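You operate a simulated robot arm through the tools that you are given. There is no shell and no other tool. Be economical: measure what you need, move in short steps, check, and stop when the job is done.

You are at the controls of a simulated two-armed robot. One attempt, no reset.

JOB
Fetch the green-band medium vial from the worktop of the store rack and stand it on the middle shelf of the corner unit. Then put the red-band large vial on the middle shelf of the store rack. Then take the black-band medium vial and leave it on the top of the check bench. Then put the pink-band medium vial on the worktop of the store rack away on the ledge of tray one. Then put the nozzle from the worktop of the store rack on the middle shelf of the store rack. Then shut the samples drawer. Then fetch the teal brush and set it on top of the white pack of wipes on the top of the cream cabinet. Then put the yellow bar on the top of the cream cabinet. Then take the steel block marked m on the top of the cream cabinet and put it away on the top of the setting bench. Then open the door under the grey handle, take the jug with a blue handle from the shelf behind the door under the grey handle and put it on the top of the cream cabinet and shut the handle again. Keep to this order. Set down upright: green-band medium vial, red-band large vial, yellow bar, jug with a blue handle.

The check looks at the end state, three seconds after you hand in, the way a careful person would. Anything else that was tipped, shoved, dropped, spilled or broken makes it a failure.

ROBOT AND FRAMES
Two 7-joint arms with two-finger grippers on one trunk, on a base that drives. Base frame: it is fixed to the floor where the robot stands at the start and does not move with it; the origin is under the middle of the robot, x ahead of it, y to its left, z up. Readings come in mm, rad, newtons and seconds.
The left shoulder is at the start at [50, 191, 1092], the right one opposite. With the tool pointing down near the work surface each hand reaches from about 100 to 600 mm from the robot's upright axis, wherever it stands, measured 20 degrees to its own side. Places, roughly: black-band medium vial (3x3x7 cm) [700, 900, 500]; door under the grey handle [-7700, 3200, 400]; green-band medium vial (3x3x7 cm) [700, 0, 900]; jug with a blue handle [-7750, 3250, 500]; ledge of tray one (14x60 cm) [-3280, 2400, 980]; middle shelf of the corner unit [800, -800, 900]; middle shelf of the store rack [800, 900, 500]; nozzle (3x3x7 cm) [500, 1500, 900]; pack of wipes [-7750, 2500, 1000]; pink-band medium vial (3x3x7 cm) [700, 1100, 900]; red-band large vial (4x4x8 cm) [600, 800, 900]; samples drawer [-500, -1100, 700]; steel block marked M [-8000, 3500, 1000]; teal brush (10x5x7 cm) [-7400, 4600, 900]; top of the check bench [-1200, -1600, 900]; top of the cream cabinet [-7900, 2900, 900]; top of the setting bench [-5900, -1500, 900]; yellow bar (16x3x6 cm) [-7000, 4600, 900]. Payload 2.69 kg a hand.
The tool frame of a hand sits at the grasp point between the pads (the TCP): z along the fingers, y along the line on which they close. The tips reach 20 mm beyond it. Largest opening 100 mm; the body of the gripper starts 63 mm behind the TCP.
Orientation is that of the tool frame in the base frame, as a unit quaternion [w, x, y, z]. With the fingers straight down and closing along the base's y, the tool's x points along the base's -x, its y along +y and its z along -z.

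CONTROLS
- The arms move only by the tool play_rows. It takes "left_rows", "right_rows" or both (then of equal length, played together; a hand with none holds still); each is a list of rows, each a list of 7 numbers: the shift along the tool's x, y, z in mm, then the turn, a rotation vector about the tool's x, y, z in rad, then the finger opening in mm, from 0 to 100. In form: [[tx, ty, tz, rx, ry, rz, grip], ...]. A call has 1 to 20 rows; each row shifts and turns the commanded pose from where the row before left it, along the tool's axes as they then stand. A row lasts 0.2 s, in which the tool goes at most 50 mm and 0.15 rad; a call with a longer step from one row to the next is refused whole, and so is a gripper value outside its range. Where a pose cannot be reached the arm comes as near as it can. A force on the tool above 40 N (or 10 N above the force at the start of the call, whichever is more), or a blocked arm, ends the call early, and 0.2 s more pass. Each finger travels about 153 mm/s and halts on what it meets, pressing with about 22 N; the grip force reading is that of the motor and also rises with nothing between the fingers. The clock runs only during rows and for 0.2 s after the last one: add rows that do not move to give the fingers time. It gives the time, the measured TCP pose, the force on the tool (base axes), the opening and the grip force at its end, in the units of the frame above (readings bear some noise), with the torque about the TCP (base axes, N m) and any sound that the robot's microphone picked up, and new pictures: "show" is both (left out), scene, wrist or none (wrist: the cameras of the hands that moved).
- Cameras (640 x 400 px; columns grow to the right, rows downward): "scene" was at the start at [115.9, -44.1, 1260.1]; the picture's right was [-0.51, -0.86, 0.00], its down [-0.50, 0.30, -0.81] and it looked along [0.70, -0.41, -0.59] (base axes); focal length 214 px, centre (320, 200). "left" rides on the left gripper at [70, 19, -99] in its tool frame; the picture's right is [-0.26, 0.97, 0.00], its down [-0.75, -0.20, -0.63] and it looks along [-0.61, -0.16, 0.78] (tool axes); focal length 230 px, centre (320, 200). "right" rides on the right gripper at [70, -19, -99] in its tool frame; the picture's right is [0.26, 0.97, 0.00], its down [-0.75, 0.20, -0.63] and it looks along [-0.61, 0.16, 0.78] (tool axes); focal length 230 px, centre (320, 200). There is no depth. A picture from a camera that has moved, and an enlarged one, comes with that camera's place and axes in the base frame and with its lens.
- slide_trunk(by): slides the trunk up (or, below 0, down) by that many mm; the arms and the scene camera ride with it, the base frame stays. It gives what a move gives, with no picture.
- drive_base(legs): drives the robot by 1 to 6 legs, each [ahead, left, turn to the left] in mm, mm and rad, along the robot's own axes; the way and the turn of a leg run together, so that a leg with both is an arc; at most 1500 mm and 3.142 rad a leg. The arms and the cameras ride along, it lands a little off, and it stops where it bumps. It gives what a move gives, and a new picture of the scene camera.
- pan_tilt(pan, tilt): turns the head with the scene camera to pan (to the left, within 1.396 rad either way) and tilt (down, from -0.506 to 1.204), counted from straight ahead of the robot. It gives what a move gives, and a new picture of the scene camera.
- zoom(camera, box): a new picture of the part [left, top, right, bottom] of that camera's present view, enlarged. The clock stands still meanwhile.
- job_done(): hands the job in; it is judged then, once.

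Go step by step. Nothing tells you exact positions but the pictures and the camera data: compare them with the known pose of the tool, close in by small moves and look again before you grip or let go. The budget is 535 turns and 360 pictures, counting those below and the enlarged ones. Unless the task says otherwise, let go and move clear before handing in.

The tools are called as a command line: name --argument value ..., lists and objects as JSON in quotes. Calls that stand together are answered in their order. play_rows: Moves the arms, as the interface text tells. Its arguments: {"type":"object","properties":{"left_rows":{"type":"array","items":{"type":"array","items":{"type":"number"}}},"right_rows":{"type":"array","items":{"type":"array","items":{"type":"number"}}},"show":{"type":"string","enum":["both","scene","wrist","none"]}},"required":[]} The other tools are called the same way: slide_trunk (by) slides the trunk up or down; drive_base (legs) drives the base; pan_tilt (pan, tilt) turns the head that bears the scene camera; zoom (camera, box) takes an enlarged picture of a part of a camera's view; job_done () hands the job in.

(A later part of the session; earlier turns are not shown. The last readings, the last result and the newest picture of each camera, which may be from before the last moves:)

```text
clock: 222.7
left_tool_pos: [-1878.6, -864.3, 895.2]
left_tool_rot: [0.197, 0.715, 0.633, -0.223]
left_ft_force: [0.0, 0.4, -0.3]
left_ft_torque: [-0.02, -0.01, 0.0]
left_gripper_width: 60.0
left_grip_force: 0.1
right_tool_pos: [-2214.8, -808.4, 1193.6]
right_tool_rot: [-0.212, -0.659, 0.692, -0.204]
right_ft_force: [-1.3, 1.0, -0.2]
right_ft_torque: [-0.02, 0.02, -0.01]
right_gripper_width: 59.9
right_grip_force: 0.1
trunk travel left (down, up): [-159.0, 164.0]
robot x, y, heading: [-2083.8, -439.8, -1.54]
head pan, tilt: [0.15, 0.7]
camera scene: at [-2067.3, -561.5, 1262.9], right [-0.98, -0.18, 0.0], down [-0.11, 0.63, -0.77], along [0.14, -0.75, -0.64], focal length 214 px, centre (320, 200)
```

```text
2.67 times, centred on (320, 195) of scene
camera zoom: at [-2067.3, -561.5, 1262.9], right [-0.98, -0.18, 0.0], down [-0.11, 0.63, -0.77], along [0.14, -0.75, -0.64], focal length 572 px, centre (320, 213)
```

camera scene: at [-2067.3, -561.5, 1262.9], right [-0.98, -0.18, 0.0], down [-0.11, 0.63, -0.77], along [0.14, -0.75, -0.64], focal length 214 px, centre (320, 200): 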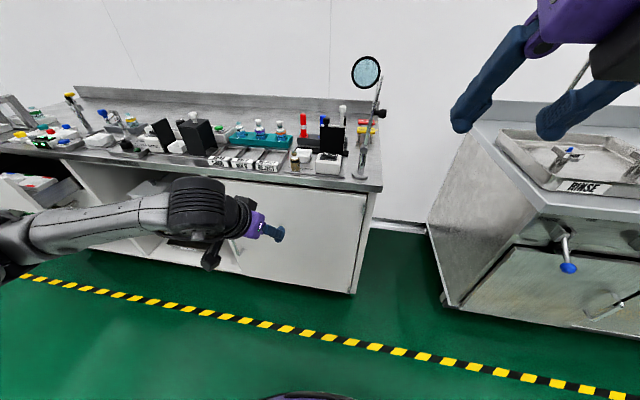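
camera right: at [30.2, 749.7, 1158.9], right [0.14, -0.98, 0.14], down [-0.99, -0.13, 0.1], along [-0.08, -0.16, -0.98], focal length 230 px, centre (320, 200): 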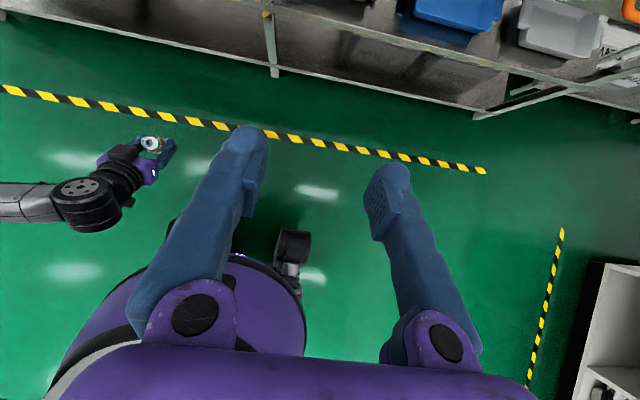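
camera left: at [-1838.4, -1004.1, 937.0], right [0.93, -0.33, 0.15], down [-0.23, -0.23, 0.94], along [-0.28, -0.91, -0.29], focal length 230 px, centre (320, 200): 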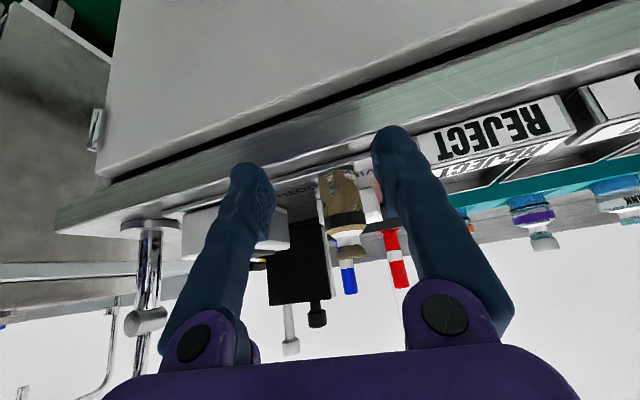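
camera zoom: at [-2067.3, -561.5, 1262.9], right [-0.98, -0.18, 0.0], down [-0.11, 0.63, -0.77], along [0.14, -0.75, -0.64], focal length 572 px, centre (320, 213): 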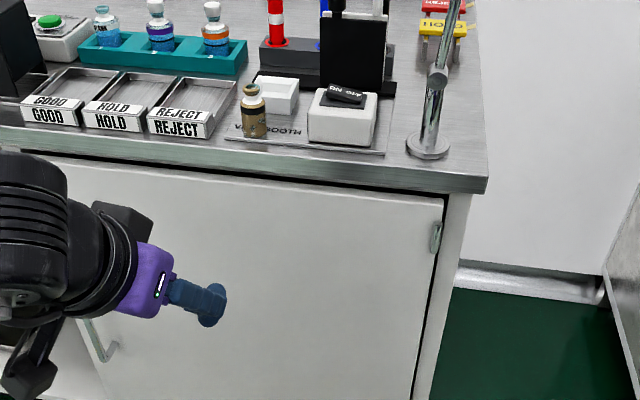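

The black vial stands on the check bench. Next the pink vial behind the LINE tray (about (748, 1103)). Drive back to the store rack.

drive_base --legs '[[-280, 0, 0], [0, 1200, 0], [0, 0, 1.54], [400, 0, 0], [0, 1350, 0]]'

slide_trunk --by 150

pan_tilt --pan 0.0 --tilt 0.55

```text
clock: 252.4
left_tool_pos: [-50.9, 1416.3, 895.2]
left_tool_rot: [0.296, 0.08, 0.952, -0.025]
left_ft_force: [-0.5, -0.9, -0.3]
left_ft_torque: [-0.02, -0.02, -0.01]
left_gripper_width: 59.8
left_grip_force: 0.2
right_tool_pos: [-126.1, 1083.6, 1194.1]
right_tool_rot: [0.013, 0.955, -0.044, 0.294]
right_ft_force: [0.0, -0.2, 0.6]
right_ft_torque: [0.01, -0.01, -0.01]
right_gripper_width: 60.1
right_grip_force: 0.0
trunk travel left (down, up): [-159.0, 164.0]
robot x, y, heading: [-485.7, 1231.3, -0.02]
head pan, tilt: [0.15, 0.7]
camera scene: at [-362.3, 1240.8, 1262.8], right [0.13, -0.99, 0.0], down [-0.64, -0.09, -0.76], along [0.76, 0.1, -0.64], focal length 214 px, centre (320, 200)
```

scene: 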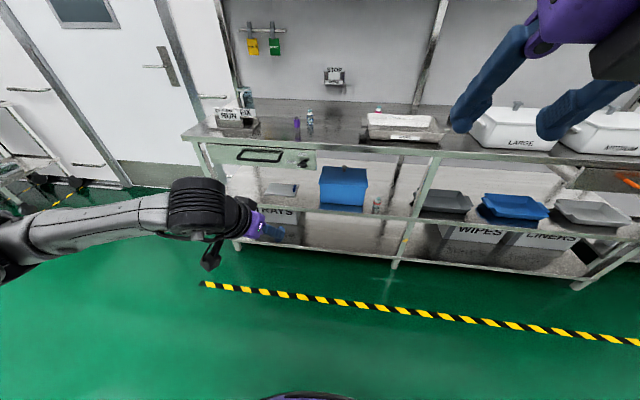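

```text
clock: 254.1
left_tool_pos: [-51.8, 1416.7, 1044.8]
left_tool_rot: [0.296, 0.079, 0.952, -0.025]
left_ft_force: [0.0, 0.7, 0.4]
left_ft_torque: [0.01, 0.03, -0.04]
left_gripper_width: 60.2
left_grip_force: 0.1
right_tool_pos: [-124.9, 1082.5, 1344.1]
right_tool_rot: [0.012, 0.955, -0.044, 0.294]
right_ft_force: [0.1, 0.0, 0.0]
right_ft_torque: [-0.02, -0.02, -0.01]
right_gripper_width: 60.0
right_grip_force: 0.1
trunk travel left (down, up): [-309.0, 14.0]
robot x, y, heading: [-485.2, 1231.9, -0.014]
head pan, tilt: [0.15, 0.7]
```

```text
clock: 254.8
left_tool_pos: [-52.2, 1416.5, 1045.8]
left_tool_rot: [0.296, 0.079, 0.952, -0.025]
left_ft_force: [-0.3, 0.4, -0.3]
left_ft_torque: [0.0, 0.02, -0.02]
left_gripper_width: 60.3
left_grip_force: 0.1
right_tool_pos: [-125.0, 1082.6, 1343.7]
right_tool_rot: [0.012, 0.955, -0.044, 0.294]
right_ft_force: [0.2, 0.0, 0.0]
right_ft_torque: [0.0, -0.02, 0.03]
right_gripper_width: 60.0
right_grip_force: 0.1
trunk travel left (down, up): [-309.0, 14.0]
robot x, y, heading: [-491.4, 1230.2, -0.009]
head pan, tilt: [0.0, 0.55]
camera scene: at [-356.7, 1228.1, 1425.9], right [-0.01, -1.0, 0.0], down [-0.52, 0.01, -0.85], along [0.85, -0.01, -0.52], focal length 214 px, centre (320, 200)
```

scene: 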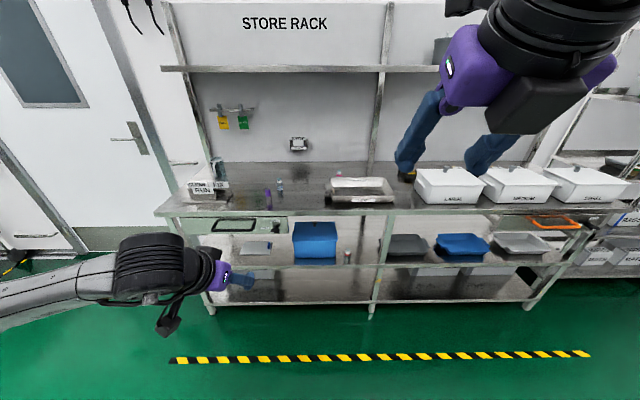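

Prepare the right hand in free air: lower the trunk, yaw the tool −0.4 rad and extend outward, to test the reach needed for the pink vial.

slide_trunk --by -219

play_rows --right_rows '[[0, 0, 0, -0.058, 0, 0.0857, 60], [0, 0, 0, -0.058, 0, 0.0857, 60], [0, 0, 0, -0.058, 0, 0.0857, 60], [14.6, 12.4, 34.8, 0, 0, 0, 60], [14.6, 12.4, 34.8, 0, 0, 0, 60], [14.6, 12.4, 34.8, 0, 0, 0, 60], [14.6, 12.4, 34.8, 0, 0, 0, 60], [14.6, 12.4, 34.8, 0, 0, 0, 60], [14.6, 12.4, 34.8, 0, 0, 0, 60], [14.6, 12.4, 34.8, 0, 0, 0, 60], [14.6, 12.4, 34.8, 0, 0, 0, 60], [0, 0, 0, 0, 0, 0, 60]]' --show "none"

```text
clock: 257.2
left_tool_pos: [-52.7, 1416.5, 826.1]
left_tool_rot: [0.296, 0.079, 0.952, -0.025]
left_ft_force: [-0.2, 0.4, 0.1]
left_ft_torque: [0.02, -0.05, 0.01]
left_gripper_width: 60.1
left_grip_force: 0.1
right_tool_pos: [-125.9, 1082.1, 1125.7]
right_tool_rot: [0.012, 0.955, -0.044, 0.294]
right_ft_force: [-0.1, 0.0, 0.4]
right_ft_torque: [0.01, 0.01, 0.0]
right_gripper_width: 59.8
right_grip_force: 0.1
trunk travel left (down, up): [-90.0, 233.0]
robot x, y, heading: [-485.4, 1229.6, -0.018]
head pan, tilt: [0.0, 0.55]
```

```text
clock: 259.8
left_tool_pos: [-52.3, 1415.7, 825.3]
left_tool_rot: [0.296, 0.079, 0.952, -0.024]
left_ft_force: [-0.1, 0.0, -0.1]
left_ft_torque: [0.02, -0.02, 0.02]
left_gripper_width: 59.9
left_grip_force: 0.0
right_tool_pos: [72.8, 883.4, 960.3]
right_tool_rot: [0.058, 0.937, -0.191, 0.288]
right_ft_force: [0.3, 0.5, 0.0]
right_ft_torque: [0.03, -0.05, 0.0]
right_gripper_width: 59.7
right_grip_force: 0.1
right hand out of reach, approached as far as the arm can: row 3
trunk travel left (down, up): [-90.0, 233.0]
robot x, y, heading: [-487.3, 1230.7, -0.015]
head pan, tilt: [0.0, 0.55]
```

Reach is fine at z 960. Quick test at grip height and back up.

play_rows --right_rows '[[-14, 0, 20, 0, 0, 0, 60], [-14, 0, 20, 0, 0, 0, 60], [0, 0, 0, 0, 0, 0, 60]]' --show "none"

play_rows --right_rows '[[14, 0, -20, 0, 0, 0, 60], [22, 0, -33, 0, 0, 0, 60], [22, 0, -33, 0, 0, 0, 60], [22, 0, -33, 0, 0, 0, 60]]' --show "none"

```text
clock: 260.6
left_tool_pos: [-51.1, 1417.0, 825.9]
left_tool_rot: [0.295, 0.079, 0.952, -0.025]
left_ft_force: [0.6, 0.4, 0.3]
left_ft_torque: [0.01, 0.0, 0.0]
left_gripper_width: 60.1
left_grip_force: 0.1
right_tool_pos: [71.4, 883.3, 911.4]
right_tool_rot: [0.057, 0.937, -0.191, 0.288]
right_ft_force: [-0.1, -0.4, 0.1]
right_ft_torque: [-0.01, 0.03, -0.02]
right_gripper_width: 60.2
right_grip_force: 0.1
trunk travel left (down, up): [-90.0, 233.0]
robot x, y, heading: [-484.7, 1232.6, -0.014]
head pan, tilt: [0.0, 0.55]
```

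```text
clock: 261.6
left_tool_pos: [-52.5, 1416.4, 826.8]
left_tool_rot: [0.296, 0.079, 0.952, -0.025]
left_ft_force: [-0.7, 0.7, 0.1]
left_ft_torque: [0.01, 0.02, 0.0]
left_gripper_width: 60.3
left_grip_force: 0.0
right_tool_pos: [70.2, 883.9, 1057.1]
right_tool_rot: [0.057, 0.937, -0.191, 0.288]
right_ft_force: [0.0, -0.5, -0.5]
right_ft_torque: [0.05, 0.01, -0.01]
right_gripper_width: 59.9
right_grip_force: 0.1
trunk travel left (down, up): [-90.0, 233.0]
robot x, y, heading: [-488.7, 1233.3, -0.018]
head pan, tilt: [0.0, 0.55]
```

Tuck the left hand up and back, then turn +0.4 rad and drive to the rack so the right hand hovers over the pink vial.

play_rows --left_rows '[[-17, 0, -25, 0, 0, 0, 60], [-17, 0, -25, 0, 0, 0, 60], [-17, 0, -25, 0, 0, 0, 60], [-17, 0, -25, 0, 0, 0, 60], [-17, 0, -25, 0, 0, 0, 60], [-17, 0, -25, 0, 0, 0, 60], [27, -5, -18.6, 0, 0, 0, 60], [27, -5, -18.6, 0, 0, 0, 60], [27, -5, -18.6, 0, 0, 0, 60]]' --show "none"

drive_base --legs '[[0, 0, 0.416], [492, -246, 0]]'

zoom --camera "right" --box '[0, 0, 640, 400]'

```text
clock: 263.6
left_tool_pos: [-142.3, 1416.1, 1018.1]
left_tool_rot: [0.294, 0.081, 0.952, -0.024]
left_ft_force: [0.7, -0.6, 0.7]
left_ft_torque: [0.0, 0.0, -0.02]
left_gripper_width: 60.1
left_grip_force: 0.0
left hand out of reach, approached as far as the arm can: row 9
right_tool_pos: [70.1, 884.0, 1056.0]
right_tool_rot: [0.057, 0.937, -0.191, 0.288]
right_ft_force: [-0.6, -0.7, -0.3]
right_ft_torque: [-0.02, -0.03, -0.01]
right_gripper_width: 59.9
right_grip_force: 0.1
trunk travel left (down, up): [-90.0, 233.0]
robot x, y, heading: [-488.6, 1230.1, -0.009]
head pan, tilt: [0.0, 0.55]
```

```text
clock: 268.0
left_tool_pos: [301.6, 1508.9, 1017.1]
left_tool_rot: [0.293, -0.123, 0.947, 0.038]
left_ft_force: [-0.9, 0.1, -0.4]
left_ft_torque: [0.01, 0.03, -0.03]
left_gripper_width: 59.9
left_grip_force: 0.1
right_tool_pos: [714.0, 1112.9, 1056.6]
right_tool_rot: [-0.004, 0.956, 0.01, 0.293]
right_ft_force: [0.4, 0.4, 1.0]
right_ft_torque: [0.02, -0.01, -0.02]
right_gripper_width: 60.2
right_grip_force: 0.0
trunk travel left (down, up): [-90.0, 233.0]
robot x, y, heading: [60.3, 1193.9, 0.412]
head pan, tilt: [0.0, 0.55]
camera scene: at [183.2, 1250.3, 1206.9], right [0.4, -0.92, 0.0], down [-0.48, -0.21, -0.85], along [0.78, 0.34, -0.52], focal length 214 px, centre (320, 200)
```

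scene: 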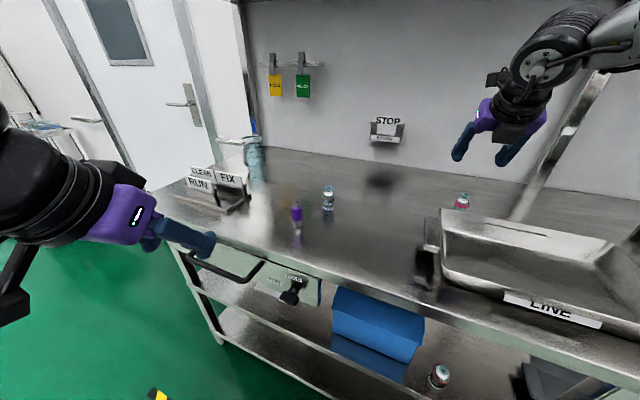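

```text
1.00 times, centred on (320, 200) of right (not enlarged: the box is as wide or as high as the picture)
camera zoom: at [715.6, 1131.1, 1177.7], right [0.24, -0.96, 0.14], down [-0.97, -0.22, 0.1], along [-0.06, -0.16, -0.98], focal length 230 px, centre (320, 200)
```

zoom: 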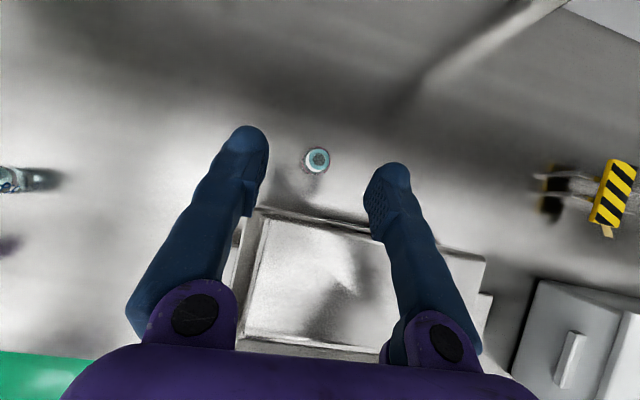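

Vial at (742, 1105). Drive 28 mm closer, then drop back and approach along the tool axis.

drive_base --legs '[[26, -11, 0]]'

play_rows --right_rows '[[-40, 4, 0, 0, 0, 0, 56], [-40, 4, 0, 0, 0, 0, 56], [0, 0, 35, 0, 0, 0, 56], [0, 0, 35, 0, 0, 0, 56], [0, 0, 0, 0, 0, 0, 56]]' --show "wrist"

```text
clock: 268.8
left_tool_pos: [329.0, 1510.4, 1015.5]
left_tool_rot: [0.292, -0.123, 0.948, 0.039]
left_ft_force: [-0.1, 0.4, 0.6]
left_ft_torque: [0.02, 0.01, -0.02]
left_gripper_width: 59.8
left_grip_force: 0.1
right_tool_pos: [741.5, 1113.7, 1056.0]
right_tool_rot: [-0.004, 0.956, 0.011, 0.294]
right_ft_force: [0.3, 0.2, 0.6]
right_ft_torque: [0.02, 0.01, 0.04]
right_gripper_width: 60.0
right_grip_force: 0.0
trunk travel left (down, up): [-90.0, 233.0]
robot x, y, heading: [91.6, 1197.1, 0.412]
head pan, tilt: [0.0, 0.55]
camera scene: at [211.5, 1250.5, 1206.8], right [0.4, -0.92, 0.0], down [-0.48, -0.21, -0.85], along [0.78, 0.34, -0.52], focal length 214 px, centre (320, 200)
```

scene: 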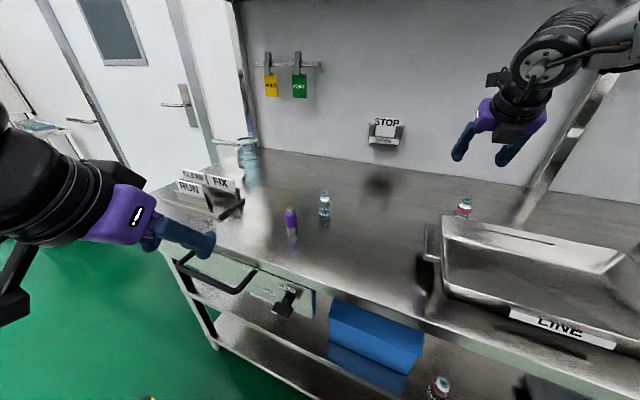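

```text
clock: 270.0
left_tool_pos: [327.5, 1509.5, 1016.7]
left_tool_rot: [0.293, -0.123, 0.947, 0.037]
left_ft_force: [0.1, 0.0, -0.8]
left_ft_torque: [-0.02, 0.04, -0.03]
left_gripper_width: 59.7
left_grip_force: 0.0
right_tool_pos: [715.2, 1104.3, 954.6]
right_tool_rot: [-0.005, 0.956, 0.01, 0.294]
right_ft_force: [0.2, 0.0, 0.0]
right_ft_torque: [-0.01, -0.02, 0.0]
right_gripper_width: 56.2
right_grip_force: 0.1
trunk travel left (down, up): [-90.0, 233.0]
robot x, y, heading: [90.5, 1201.5, 0.406]
head pan, tilt: [0.0, 0.55]
camera right: at [717.1, 1122.2, 1075.2], right [0.24, -0.96, 0.14], down [-0.97, -0.22, 0.1], along [-0.06, -0.16, -0.98], focal length 230 px, centre (320, 200)
```

right: 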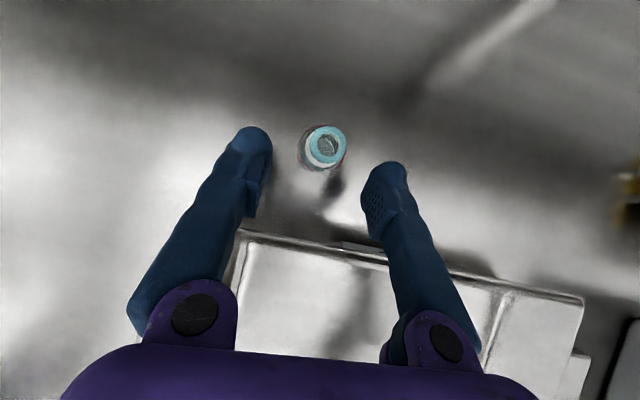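

play_rows --right_rows '[[-1, 0, 27, 0, 0, 0, 56], [0, 0, 27, 0, 0, 0, 56], [0, 0, 0, 0, 0, 0, 56]]' --show "wrist"

```text
clock: 270.8
left_tool_pos: [328.2, 1510.5, 1016.8]
left_tool_rot: [0.293, -0.123, 0.948, 0.038]
left_ft_force: [-0.4, -0.2, 1.2]
left_ft_torque: [0.0, 0.01, 0.07]
left_gripper_width: 60.0
left_grip_force: 0.0
right_tool_pos: [746.3, 1105.1, 909.1]
right_tool_rot: [-0.005, 0.956, 0.011, 0.293]
right_ft_force: [0.0, 0.7, 0.4]
right_ft_torque: [0.01, 0.0, -0.03]
right_gripper_width: 56.2
right_grip_force: 0.0
trunk travel left (down, up): [-90.0, 233.0]
robot x, y, heading: [88.5, 1197.4, 0.41]
head pan, tilt: [0.0, 0.55]
camera right: at [746.9, 1122.9, 1030.1], right [0.24, -0.96, 0.14], down [-0.97, -0.22, 0.1], along [-0.06, -0.16, -0.98], focal length 230 px, centre (320, 200)
```

right: 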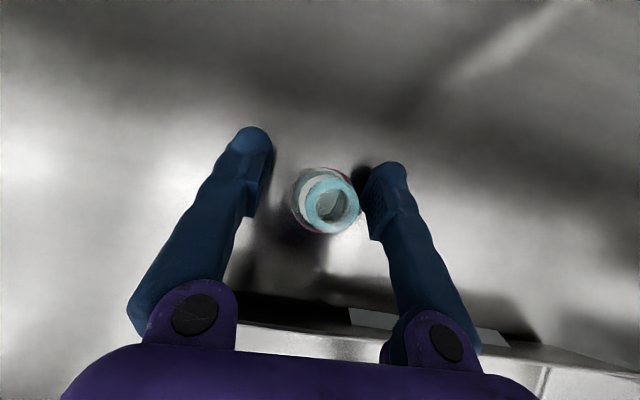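

play_rows --right_rows '[[-4, 1, -2.5, 0, 0, 0, 56], [0, 0, 0, 0, 0, 0, 40], [0, 0, 0, 0, 0, 0, 20], [0, 0, 0, 0, 0, 0, 20], [0, 0, 0, 0, 0, 0, 20]]' --show "wrist"

```text
clock: 272.0
left_tool_pos: [327.2, 1509.5, 1016.5]
left_tool_rot: [0.294, -0.123, 0.947, 0.038]
left_ft_force: [0.9, 0.8, 0.5]
left_ft_torque: [0.01, -0.02, -0.05]
left_gripper_width: 60.3
left_grip_force: 0.0
right_tool_pos: [740.6, 1103.5, 909.0]
right_tool_rot: [-0.005, 0.956, 0.01, 0.293]
right_ft_force: [-0.5, 0.5, 0.2]
right_ft_torque: [-0.03, -0.02, -0.02]
right_gripper_width: 27.3
right_grip_force: 21.6
trunk travel left (down, up): [-90.0, 233.0]
robot x, y, heading: [93.0, 1199.9, 0.412]
head pan, tilt: [0.0, 0.55]
camera right: at [741.8, 1121.9, 1029.8], right [0.24, -0.96, 0.14], down [-0.97, -0.22, 0.1], along [-0.06, -0.16, -0.98], focal length 230 px, centre (320, 200)
```

right: 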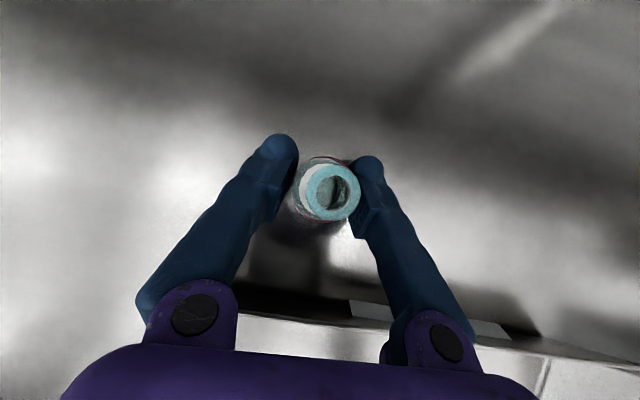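

Gripped at 27.3 mm. Lift and back away from the rack.

play_rows --right_rows '[[17, 0, -25, 0, 0, 0, 20], [22, 0, -33, 0, 0, 0, 20], [22, 0, -33, 0, 0, 0, 20], [22, 0, -33, 0, 0, 0, 20]]' --show "wrist"

drive_base --legs '[[-460, 200, 0]]'

```text
clock: 273.0
left_tool_pos: [328.0, 1511.0, 1015.9]
left_tool_rot: [0.293, -0.122, 0.948, 0.038]
left_ft_force: [0.4, 0.3, -0.1]
left_ft_torque: [0.0, 0.01, 0.0]
left_gripper_width: 60.0
left_grip_force: 0.1
right_tool_pos: [736.9, 1102.6, 1058.8]
right_tool_rot: [-0.004, 0.956, 0.011, 0.293]
right_ft_force: [-0.3, 0.1, -0.6]
right_ft_torque: [-0.01, -0.01, 0.0]
right_gripper_width: 27.5
right_grip_force: 22.4
trunk travel left (down, up): [-90.0, 233.0]
robot x, y, heading: [93.1, 1199.8, 0.412]
head pan, tilt: [0.0, 0.55]
camera right: at [738.5, 1122.0, 1179.2], right [0.24, -0.96, 0.14], down [-0.97, -0.22, 0.1], along [-0.06, -0.16, -0.98], focal length 230 px, centre (320, 200)
```

right: 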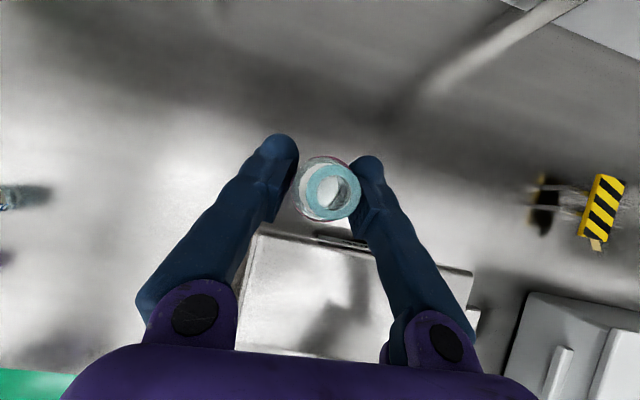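

```text
clock: 275.9
left_tool_pos: [-173.0, 1510.1, 1017.0]
left_tool_rot: [0.293, -0.121, 0.948, 0.038]
left_ft_force: [0.1, 0.0, 0.7]
left_ft_torque: [0.0, 0.01, 0.01]
left_gripper_width: 59.8
left_grip_force: 0.1
right_tool_pos: [235.0, 1101.6, 1058.0]
right_tool_rot: [-0.003, 0.956, 0.008, 0.293]
right_ft_force: [-0.1, 0.0, -0.8]
right_ft_torque: [0.03, 0.02, 0.0]
right_gripper_width: 27.5
right_grip_force: 21.9
trunk travel left (down, up): [-90.0, 233.0]
robot x, y, heading: [-412.2, 1195.7, 0.407]
head pan, tilt: [0.0, 0.55]
camera scene: at [-291.6, 1251.0, 1207.0], right [0.4, -0.92, 0.0], down [-0.48, -0.21, -0.85], along [0.78, 0.34, -0.52], focal length 214 px, centre (320, 200)
```

scene: 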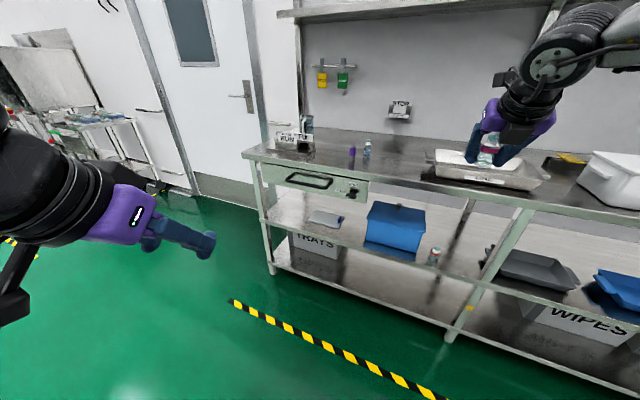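

Pink vial held securely. Turn around to look toward tray one at about (-3280, 2400).

drive_base --legs '[[0, 0, 2.3]]'

pan_tilt --pan 0.0 --tilt 0.3

```text
clock: 281.8
left_tool_pos: [-802.3, 1165.3, 1016.2]
left_tool_rot: [-0.085, 0.916, -0.272, -0.284]
left_ft_force: [-0.1, 0.3, -1.0]
left_ft_torque: [0.01, -0.01, 0.0]
left_gripper_width: 60.1
left_grip_force: 0.0
right_tool_pos: [-774.0, 1742.3, 1056.1]
right_tool_rot: [-0.269, 0.378, 0.878, 0.114]
right_ft_force: [-0.5, 0.6, -0.3]
right_ft_torque: [-0.04, -0.03, 0.02]
right_gripper_width: 27.5
right_grip_force: 22.0
trunk travel left (down, up): [-90.0, 233.0]
robot x, y, heading: [-409.9, 1196.4, 2.716]
head pan, tilt: [0.0, 0.55]
camera scene: at [-528.7, 1253.4, 1206.9], right [0.41, 0.91, 0.0], down [0.48, -0.22, -0.85], along [-0.78, 0.35, -0.52], focal length 214 px, centre (320, 200)
```

scene: 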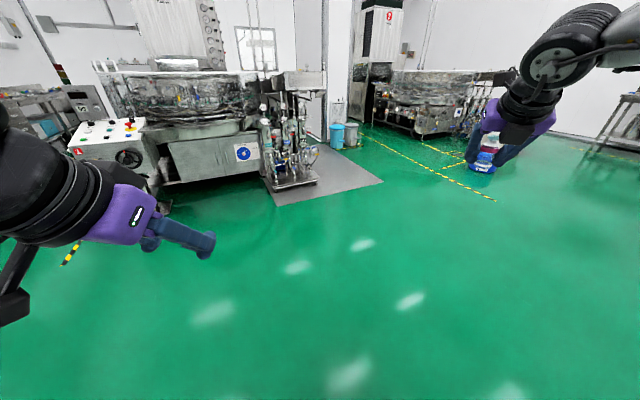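

```text
clock: 282.6
left_tool_pos: [-801.4, 1166.3, 1017.4]
left_tool_rot: [-0.084, 0.916, -0.273, -0.283]
left_ft_force: [-0.2, -0.7, -0.5]
left_ft_torque: [0.03, 0.01, -0.04]
left_gripper_width: 60.0
left_grip_force: 0.1
right_tool_pos: [-773.7, 1741.0, 1056.8]
right_tool_rot: [-0.27, 0.379, 0.878, 0.115]
right_ft_force: [-0.1, -0.5, 0.3]
right_ft_torque: [-0.01, -0.02, 0.0]
right_gripper_width: 27.6
right_grip_force: 22.1
trunk travel left (down, up): [-90.0, 233.0]
robot x, y, heading: [-412.7, 1200.2, 2.722]
head pan, tilt: [0.0, 0.3]
camera scene: at [-531.9, 1255.0, 1229.8], right [0.41, 0.91, 0.0], down [0.27, -0.12, -0.96], along [-0.87, 0.4, -0.3], focal length 214 px, centre (320, 200)
```

scene: 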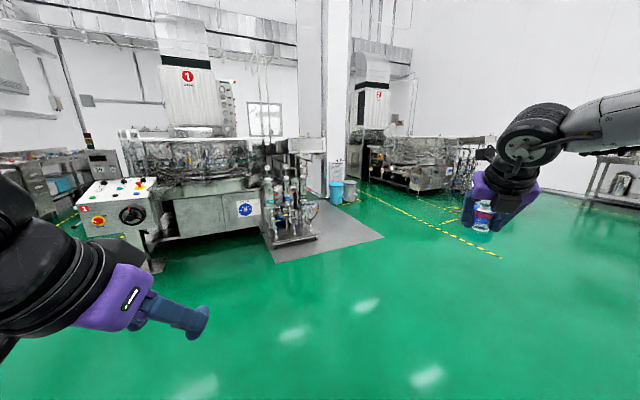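

zoom --camera "scene" --box '[220, 100, 400, 260]'

```text
2.50 times, centred on (310, 180) of scene
camera zoom: at [-531.9, 1255.0, 1229.8], right [0.41, 0.91, 0.0], down [0.27, -0.12, -0.96], along [-0.87, 0.4, -0.3], focal length 536 px, centre (345, 250)
```

zoom: 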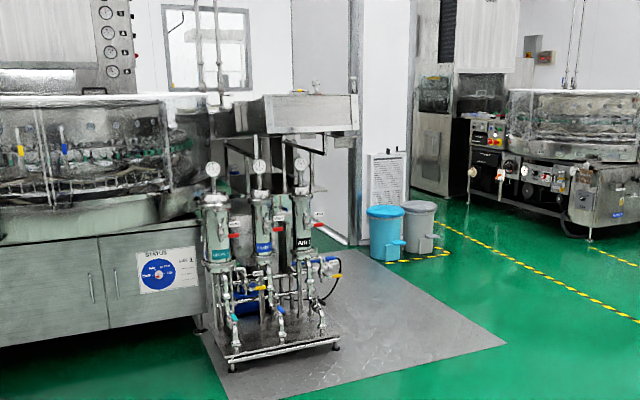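

Tray one is the steel tray on the end of machine 1. Drive nearer for a better look.

drive_base --legs '[[1130, -210, 0], [1100, -250, 0], [0, 0, 0.4]]'

slide_trunk --by 200

pan_tilt --pan 0.0 --tilt 0.45

```text
clock: 293.5
left_tool_pos: [-2642.5, 2466.9, 1015.5]
left_tool_rot: [-0.079, 0.92, -0.261, -0.282]
left_ft_force: [-0.1, 0.2, -0.2]
left_ft_torque: [0.01, 0.0, -0.04]
left_gripper_width: 59.9
left_grip_force: 0.0
right_tool_pos: [-2626.2, 3046.3, 1056.3]
right_tool_rot: [-0.27, 0.369, 0.882, 0.112]
right_ft_force: [0.3, 0.8, -0.4]
right_ft_torque: [0.0, 0.01, -0.01]
right_gripper_width: 27.5
right_grip_force: 22.4
trunk travel left (down, up): [-90.0, 233.0]
robot x, y, heading: [-2252.0, 2512.0, 2.74]
head pan, tilt: [0.0, 0.3]
stopped in leg 2: the robot was blocked; the commanded pose is now the measured one
camera scene: at [-2373.9, 2563.3, 1230.3], right [0.39, 0.92, 0.0], down [0.27, -0.12, -0.96], along [-0.88, 0.38, -0.29], focal length 214 px, centre (320, 200)
```

scene: 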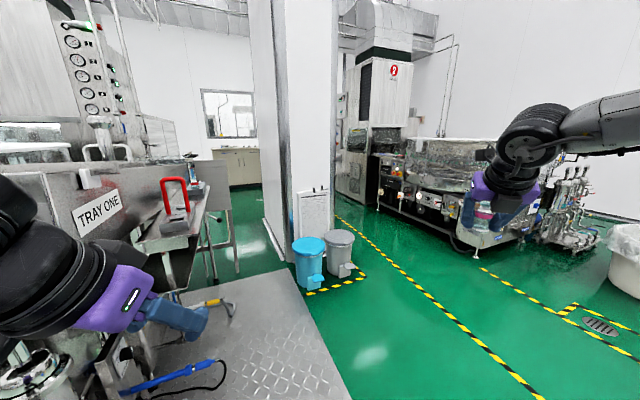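

```text
clock: 295.7
left_tool_pos: [-2644.2, 2466.8, 1214.6]
left_tool_rot: [-0.079, 0.92, -0.261, -0.282]
left_ft_force: [0.6, -0.1, 0.7]
left_ft_torque: [-0.02, 0.0, 0.02]
left_gripper_width: 59.9
left_grip_force: 0.0
right_tool_pos: [-2628.5, 3045.1, 1255.0]
right_tool_rot: [-0.27, 0.37, 0.882, 0.112]
right_ft_force: [-0.2, 0.1, 0.1]
right_ft_torque: [-0.01, 0.01, -0.03]
right_gripper_width: 27.4
right_grip_force: 22.6
trunk travel left (down, up): [-290.0, 33.0]
robot x, y, heading: [-2253.4, 2509.7, 2.734]
head pan, tilt: [0.0, 0.3]
```

```text
clock: 296.4
left_tool_pos: [-2644.6, 2467.5, 1214.0]
left_tool_rot: [-0.08, 0.92, -0.261, -0.281]
left_ft_force: [-0.5, 0.1, -0.2]
left_ft_torque: [0.01, 0.0, 0.04]
left_gripper_width: 59.8
left_grip_force: 0.0
right_tool_pos: [-2628.8, 3045.1, 1255.9]
right_tool_rot: [-0.271, 0.369, 0.882, 0.113]
right_ft_force: [0.2, -0.4, 0.2]
right_ft_torque: [0.03, 0.01, 0.01]
right_gripper_width: 27.6
right_grip_force: 22.2
trunk travel left (down, up): [-290.0, 33.0]
robot x, y, heading: [-2257.0, 2508.1, 2.735]
head pan, tilt: [0.0, 0.45]
camera scene: at [-2374.9, 2562.3, 1416.0], right [0.39, 0.92, 0.0], down [0.4, -0.17, -0.9], along [-0.83, 0.36, -0.43], focal length 214 px, centre (320, 200)
```

scene: 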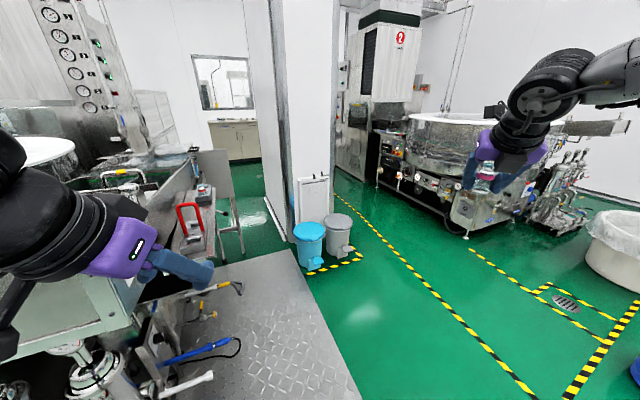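

pan_tilt --pan 0.6 --tilt 0.6

zoom --camera "left" --box '[0, 0, 640, 400]'

```text
clock: 297.4
left_tool_pos: [-2645.0, 2467.8, 1213.9]
left_tool_rot: [-0.08, 0.92, -0.26, -0.282]
left_ft_force: [-0.2, -0.4, 0.2]
left_ft_torque: [-0.02, -0.03, -0.01]
left_gripper_width: 59.9
left_grip_force: 0.2
right_tool_pos: [-2628.7, 3045.2, 1256.6]
right_tool_rot: [-0.27, 0.37, 0.882, 0.112]
right_ft_force: [-0.9, 0.8, -0.9]
right_ft_torque: [-0.03, -0.01, -0.02]
right_gripper_width: 27.6
right_grip_force: 21.9
trunk travel left (down, up): [-290.0, 33.0]
robot x, y, heading: [-2256.6, 2511.3, 2.735]
head pan, tilt: [0.6, 0.6]
camera scene: at [-2377.2, 2509.0, 1402.4], right [-0.19, 0.98, 0.0], down [0.55, 0.11, -0.83], along [-0.81, -0.16, -0.56], focal length 214 px, centre (320, 200)
```

scene: 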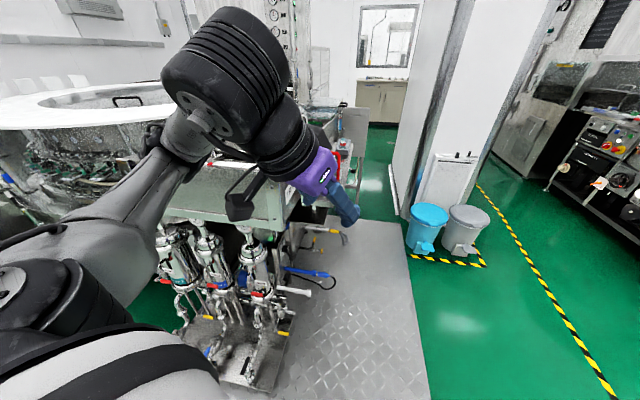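

```text
1.00 times, centred on (320, 200) of left (not enlarged: the box is as wide or as high as the picture)
camera zoom: at [-2558.6, 2391.5, 1257.5], right [-0.69, -0.71, 0.14], down [-0.12, 0.31, 0.94], along [-0.71, 0.63, -0.3], focal length 230 px, centre (320, 200)
```

zoom: 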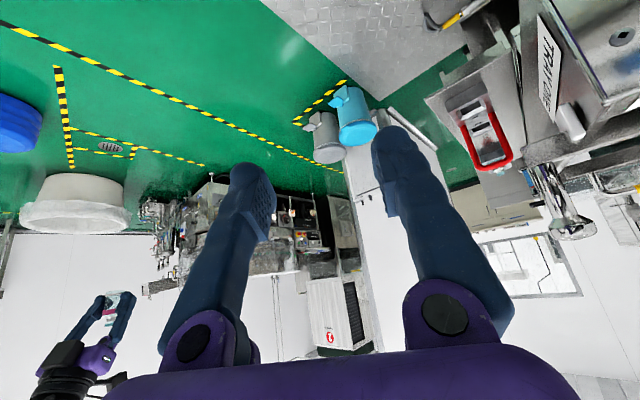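

The ledge runs along the +y side of the tray. The base was stopped by something, probably the checker-plate platform. I'll back off, turn to face −x and shift to the +y side.

drive_base --legs '[[-120, 0, 0], [0, 0, 0.405], [0, -640, 0]]'

pan_tilt --pan 0.4 --tilt 0.7

```text
clock: 305.5
left_tool_pos: [-2486.0, 2904.9, 1214.0]
left_tool_rot: [-0.022, 0.953, -0.072, -0.292]
left_ft_force: [-0.5, 0.2, -0.3]
left_ft_torque: [-0.03, 0.02, -0.03]
left_gripper_width: 59.7
left_grip_force: 0.0
right_tool_pos: [-2696.1, 3444.6, 1256.0]
right_tool_rot: [-0.287, 0.187, 0.938, 0.056]
right_ft_force: [0.3, 1.0, 0.9]
right_ft_torque: [-0.04, -0.01, -0.02]
right_gripper_width: 27.5
right_grip_force: 21.9
trunk travel left (down, up): [-290.0, 33.0]
robot x, y, heading: [-2142.2, 3096.1, 3.139]
head pan, tilt: [0.6, 0.6]
camera scene: at [-2255.3, 3048.9, 1402.4], right [-0.56, 0.83, 0.0], down [0.47, 0.32, -0.83], along [-0.68, -0.46, -0.56], focal length 214 px, centre (320, 200)
```

scene: 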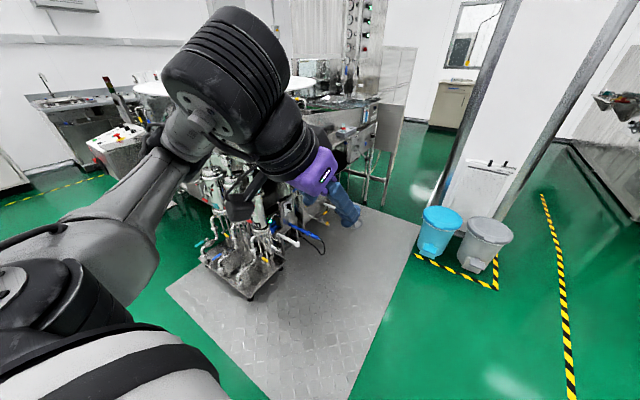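

```text
clock: 306.2
left_tool_pos: [-2485.7, 2904.9, 1214.4]
left_tool_rot: [-0.023, 0.954, -0.073, -0.291]
left_ft_force: [0.4, -0.3, 1.0]
left_ft_torque: [0.03, 0.01, -0.02]
left_gripper_width: 60.0
left_grip_force: 0.0
right_tool_pos: [-2696.2, 3445.6, 1256.3]
right_tool_rot: [-0.288, 0.186, 0.938, 0.057]
right_ft_force: [-0.1, 0.1, -0.6]
right_ft_torque: [0.02, 0.02, 0.01]
right_gripper_width: 27.5
right_grip_force: 21.6
trunk travel left (down, up): [-290.0, 33.0]
robot x, y, heading: [-2142.1, 3098.3, 3.139]
head pan, tilt: [0.4, 0.7]
camera scene: at [-2260.5, 3065.6, 1393.8], right [-0.39, 0.92, 0.0], down [0.59, 0.25, -0.77], along [-0.71, -0.3, -0.64], focal length 214 px, centre (320, 200)
```

scene: 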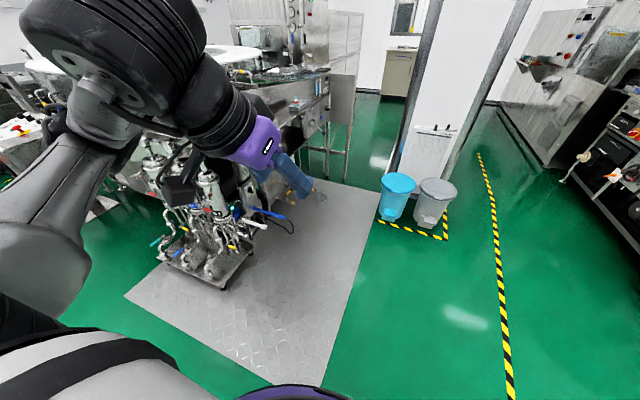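

Open floor on the +y side of the platform. Drive to (-2950, 3300) and turn to face the ledge.

drive_base --legs '[[808, -200, 0], [0, 0, 1.571]]'

pan_tilt --pan -0.3 --tilt 0.6

```text
clock: 314.5
left_tool_pos: [-2763.5, 2958.9, 1214.8]
left_tool_rot: [0.191, 0.723, 0.627, -0.221]
left_ft_force: [-0.2, -0.3, 0.9]
left_ft_torque: [0.0, -0.04, 0.02]
left_gripper_width: 59.9
left_grip_force: 0.0
right_tool_pos: [-3300.9, 2743.9, 1256.5]
right_tool_rot: [-0.242, -0.534, 0.793, -0.164]
right_ft_force: [0.7, -0.2, 0.6]
right_ft_torque: [-0.01, 0.0, -0.03]
right_gripper_width: 27.7
right_grip_force: 22.3
trunk travel left (down, up): [-290.0, 33.0]
robot x, y, heading: [-2959.5, 3300.5, -1.568]
head pan, tilt: [0.4, 0.7]
camera scene: at [-2923.8, 3183.3, 1393.8], right [-0.92, -0.39, 0.0], down [-0.25, 0.59, -0.76], along [0.3, -0.7, -0.64], focal length 214 px, centre (320, 200)
```

scene: 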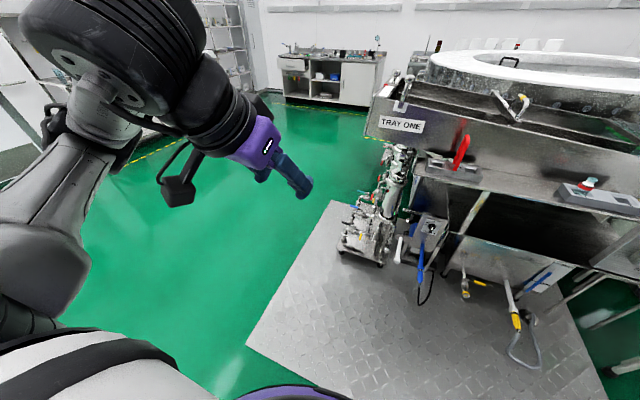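

```text
clock: 315.6
left_tool_pos: [-2764.0, 2958.1, 1214.4]
left_tool_rot: [0.192, 0.722, 0.627, -0.221]
left_ft_force: [-0.2, -0.1, 0.4]
left_ft_torque: [-0.01, -0.02, -0.02]
left_gripper_width: 60.0
left_grip_force: 0.1
right_tool_pos: [-3300.7, 2744.2, 1255.7]
right_tool_rot: [-0.242, -0.535, 0.792, -0.165]
right_ft_force: [-0.2, -0.4, -0.6]
right_ft_torque: [-0.06, 0.04, 0.01]
right_gripper_width: 27.5
right_grip_force: 22.6
trunk travel left (down, up): [-290.0, 33.0]
robot x, y, heading: [-2961.1, 3301.3, -1.566]
head pan, tilt: [-0.3, 0.6]
camera scene: at [-2982.9, 3176.9, 1402.4], right [-0.96, 0.29, 0.0], down [0.16, 0.54, -0.82], along [-0.24, -0.79, -0.57], focal length 214 px, centre (320, 200)
```

scene: 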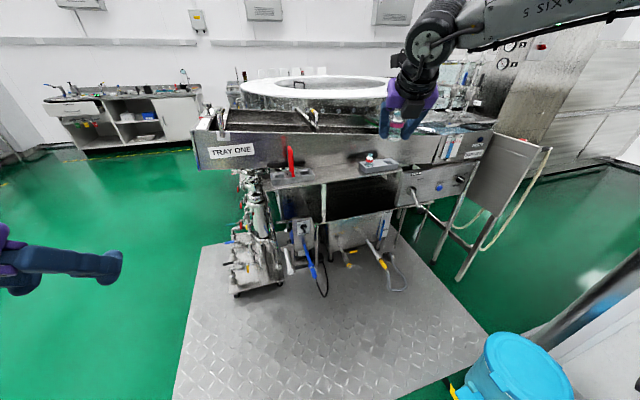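

The ledge has a free middle section near (-3282, 2410), between the red-handled clamp and the grey device. Lower a bit and drive in.

slide_trunk --by -190

drive_base --legs '[[230, 24, 0]]'

zoom --camera "right" --box '[0, 0, 640, 400]'

```text
clock: 317.6
left_tool_pos: [-2762.6, 2960.2, 1024.3]
left_tool_rot: [0.192, 0.722, 0.627, -0.221]
left_ft_force: [0.0, -0.4, 0.0]
left_ft_torque: [-0.01, 0.0, 0.02]
left_gripper_width: 60.3
left_grip_force: 0.2
right_tool_pos: [-3300.0, 2742.9, 1066.8]
right_tool_rot: [-0.243, -0.535, 0.792, -0.165]
right_ft_force: [-0.2, -0.3, -0.3]
right_ft_torque: [-0.02, 0.0, 0.01]
right_gripper_width: 27.3
right_grip_force: 22.2
trunk travel left (down, up): [-100.0, 223.0]
robot x, y, heading: [-2959.1, 3300.2, -1.569]
head pan, tilt: [-0.3, 0.6]
```

```text
clock: 319.4
left_tool_pos: [-2738.9, 2730.7, 1025.1]
left_tool_rot: [0.191, 0.723, 0.626, -0.221]
left_ft_force: [0.5, 0.0, 0.3]
left_ft_torque: [0.01, 0.0, -0.02]
left_gripper_width: 60.2
left_grip_force: 0.1
right_tool_pos: [-3275.5, 2516.3, 1066.1]
right_tool_rot: [-0.241, -0.535, 0.793, -0.164]
right_ft_force: [-0.2, -0.1, 0.1]
right_ft_torque: [0.04, 0.01, -0.01]
right_gripper_width: 27.7
right_grip_force: 22.2
trunk travel left (down, up): [-100.0, 223.0]
robot x, y, heading: [-2933.8, 3070.0, -1.569]
head pan, tilt: [-0.3, 0.6]
camera scene: at [-2958.0, 2948.0, 1212.3], right [-0.96, 0.29, 0.0], down [0.17, 0.54, -0.82], along [-0.24, -0.79, -0.57], focal length 214 px, centre (320, 200)
```

scene: 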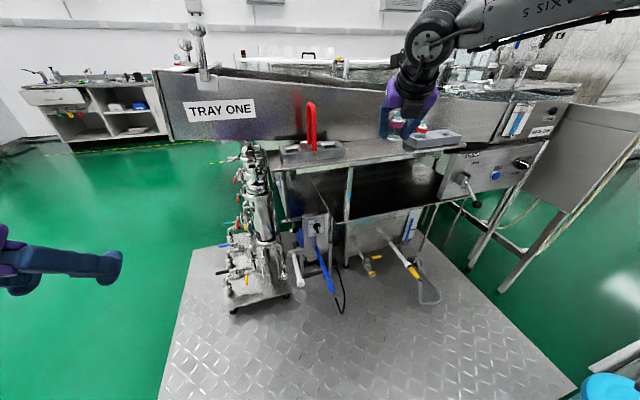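

```text
1.00 times, centred on (320, 200) of right (not enlarged: the box is as wide or as high as the picture)
camera zoom: at [-3259.4, 2506.2, 1187.7], right [-0.98, 0.16, 0.14], down [0.18, 0.98, 0.1], along [-0.12, 0.12, -0.98], focal length 230 px, centre (320, 200)
```

zoom: 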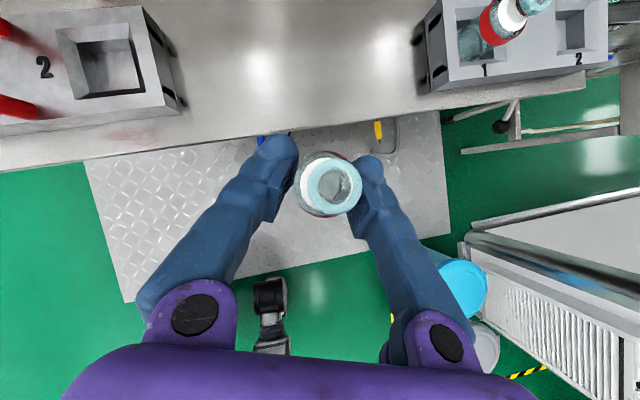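

Ledge front edge is at y≈2467. Move 95 mm further in, then lower.

drive_base --legs '[[95, -4, 0]]'

slide_trunk --by -30

zoom --camera "right" --box '[0, 0, 640, 400]'

```text
clock: 320.5
left_tool_pos: [-2743.3, 2635.5, 1023.7]
left_tool_rot: [0.19, 0.723, 0.626, -0.22]
left_ft_force: [0.2, -1.5, -0.9]
left_ft_torque: [0.01, 0.0, 0.04]
left_gripper_width: 59.9
left_grip_force: 0.1
right_tool_pos: [-3279.7, 2419.8, 1066.2]
right_tool_rot: [-0.243, -0.535, 0.793, -0.164]
right_ft_force: [-0.6, -0.3, -0.2]
right_ft_torque: [-0.01, 0.01, 0.03]
right_gripper_width: 27.4
right_grip_force: 22.1
trunk travel left (down, up): [-100.0, 223.0]
robot x, y, heading: [-2938.6, 2975.1, -1.568]
head pan, tilt: [-0.3, 0.6]
camera scene: at [-2961.8, 2852.8, 1212.3], right [-0.96, 0.29, 0.0], down [0.17, 0.54, -0.82], along [-0.24, -0.79, -0.57], focal length 214 px, centre (320, 200)
```

scene: 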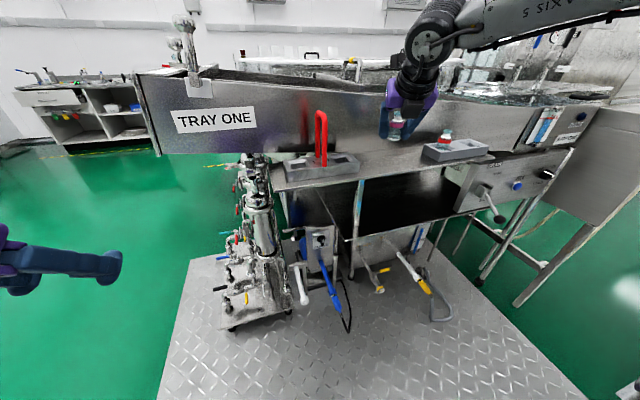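

```text
clock: 321.3
left_tool_pos: [-2741.7, 2636.0, 994.3]
left_tool_rot: [0.191, 0.723, 0.625, -0.221]
left_ft_force: [0.0, 0.4, -0.1]
left_ft_torque: [0.02, -0.01, 0.03]
left_gripper_width: 59.8
left_grip_force: 0.1
right_tool_pos: [-3278.5, 2421.1, 1036.4]
right_tool_rot: [-0.242, -0.535, 0.793, -0.165]
right_ft_force: [0.0, 0.6, -0.5]
right_ft_torque: [0.02, 0.01, -0.03]
right_gripper_width: 27.3
right_grip_force: 22.7
trunk travel left (down, up): [-70.0, 253.0]
robot x, y, heading: [-2934.5, 2978.6, -1.569]
head pan, tilt: [-0.3, 0.6]
```

```text
1.00 times, centred on (320, 200) of right (not enlarged: the box is as wide or as high as the picture)
camera zoom: at [-3263.2, 2412.0, 1158.1], right [-0.98, 0.16, 0.14], down [0.18, 0.98, 0.1], along [-0.12, 0.12, -0.98], focal length 230 px, centre (320, 200)
```

zoom: 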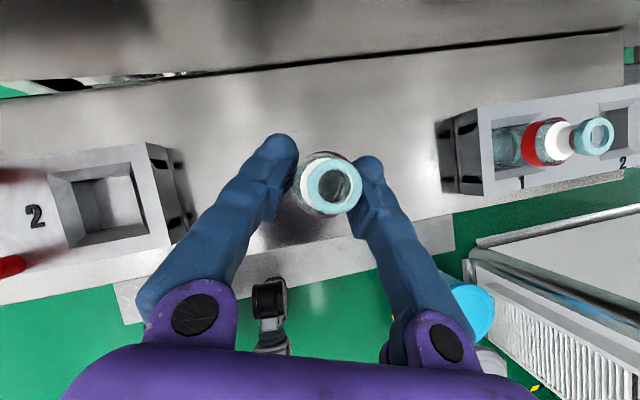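

Vial is above the middle of the ledge. Lower carefully to contact.

slide_trunk --by -10

slide_trunk --by -4

slide_trunk --by -3

```text
clock: 321.8
left_tool_pos: [-2742.6, 2635.7, 984.3]
left_tool_rot: [0.192, 0.723, 0.626, -0.221]
left_ft_force: [-0.3, -1.0, -0.3]
left_ft_torque: [-0.01, -0.01, 0.04]
left_gripper_width: 59.8
left_grip_force: 0.0
right_tool_pos: [-3278.8, 2420.8, 1026.8]
right_tool_rot: [-0.242, -0.535, 0.792, -0.165]
right_ft_force: [0.1, 0.4, 0.3]
right_ft_torque: [0.02, 0.02, -0.03]
right_gripper_width: 27.4
right_grip_force: 22.0
trunk travel left (down, up): [-60.0, 263.0]
robot x, y, heading: [-2935.2, 2977.1, -1.566]
head pan, tilt: [-0.3, 0.6]
```

```text
clock: 322.4
left_tool_pos: [-2743.0, 2635.7, 980.3]
left_tool_rot: [0.191, 0.723, 0.626, -0.221]
left_ft_force: [-0.6, -0.3, 0.9]
left_ft_torque: [0.0, 0.01, 0.0]
left_gripper_width: 59.9
left_grip_force: 0.2
right_tool_pos: [-3277.8, 2421.7, 1022.7]
right_tool_rot: [-0.243, -0.534, 0.793, -0.164]
right_ft_force: [0.1, 0.3, -0.7]
right_ft_torque: [0.02, 0.0, 0.01]
right_gripper_width: 27.4
right_grip_force: 21.5
trunk travel left (down, up): [-56.0, 267.0]
robot x, y, heading: [-2938.2, 2982.2, -1.566]
head pan, tilt: [-0.3, 0.6]
```

```text
clock: 322.9
left_tool_pos: [-2742.0, 2635.7, 978.3]
left_tool_rot: [0.191, 0.723, 0.626, -0.221]
left_ft_force: [-0.1, -0.3, -0.3]
left_ft_torque: [0.03, 0.01, -0.03]
left_gripper_width: 60.0
left_grip_force: 0.0
right_tool_pos: [-3278.7, 2422.2, 1020.0]
right_tool_rot: [-0.244, -0.534, 0.793, -0.165]
right_ft_force: [-0.1, -0.7, 0.1]
right_ft_torque: [0.0, -0.02, -0.03]
right_gripper_width: 27.5
right_grip_force: 22.2
trunk travel left (down, up): [-53.0, 270.0]
robot x, y, heading: [-2938.3, 2979.2, -1.568]
head pan, tilt: [-0.3, 0.6]
```

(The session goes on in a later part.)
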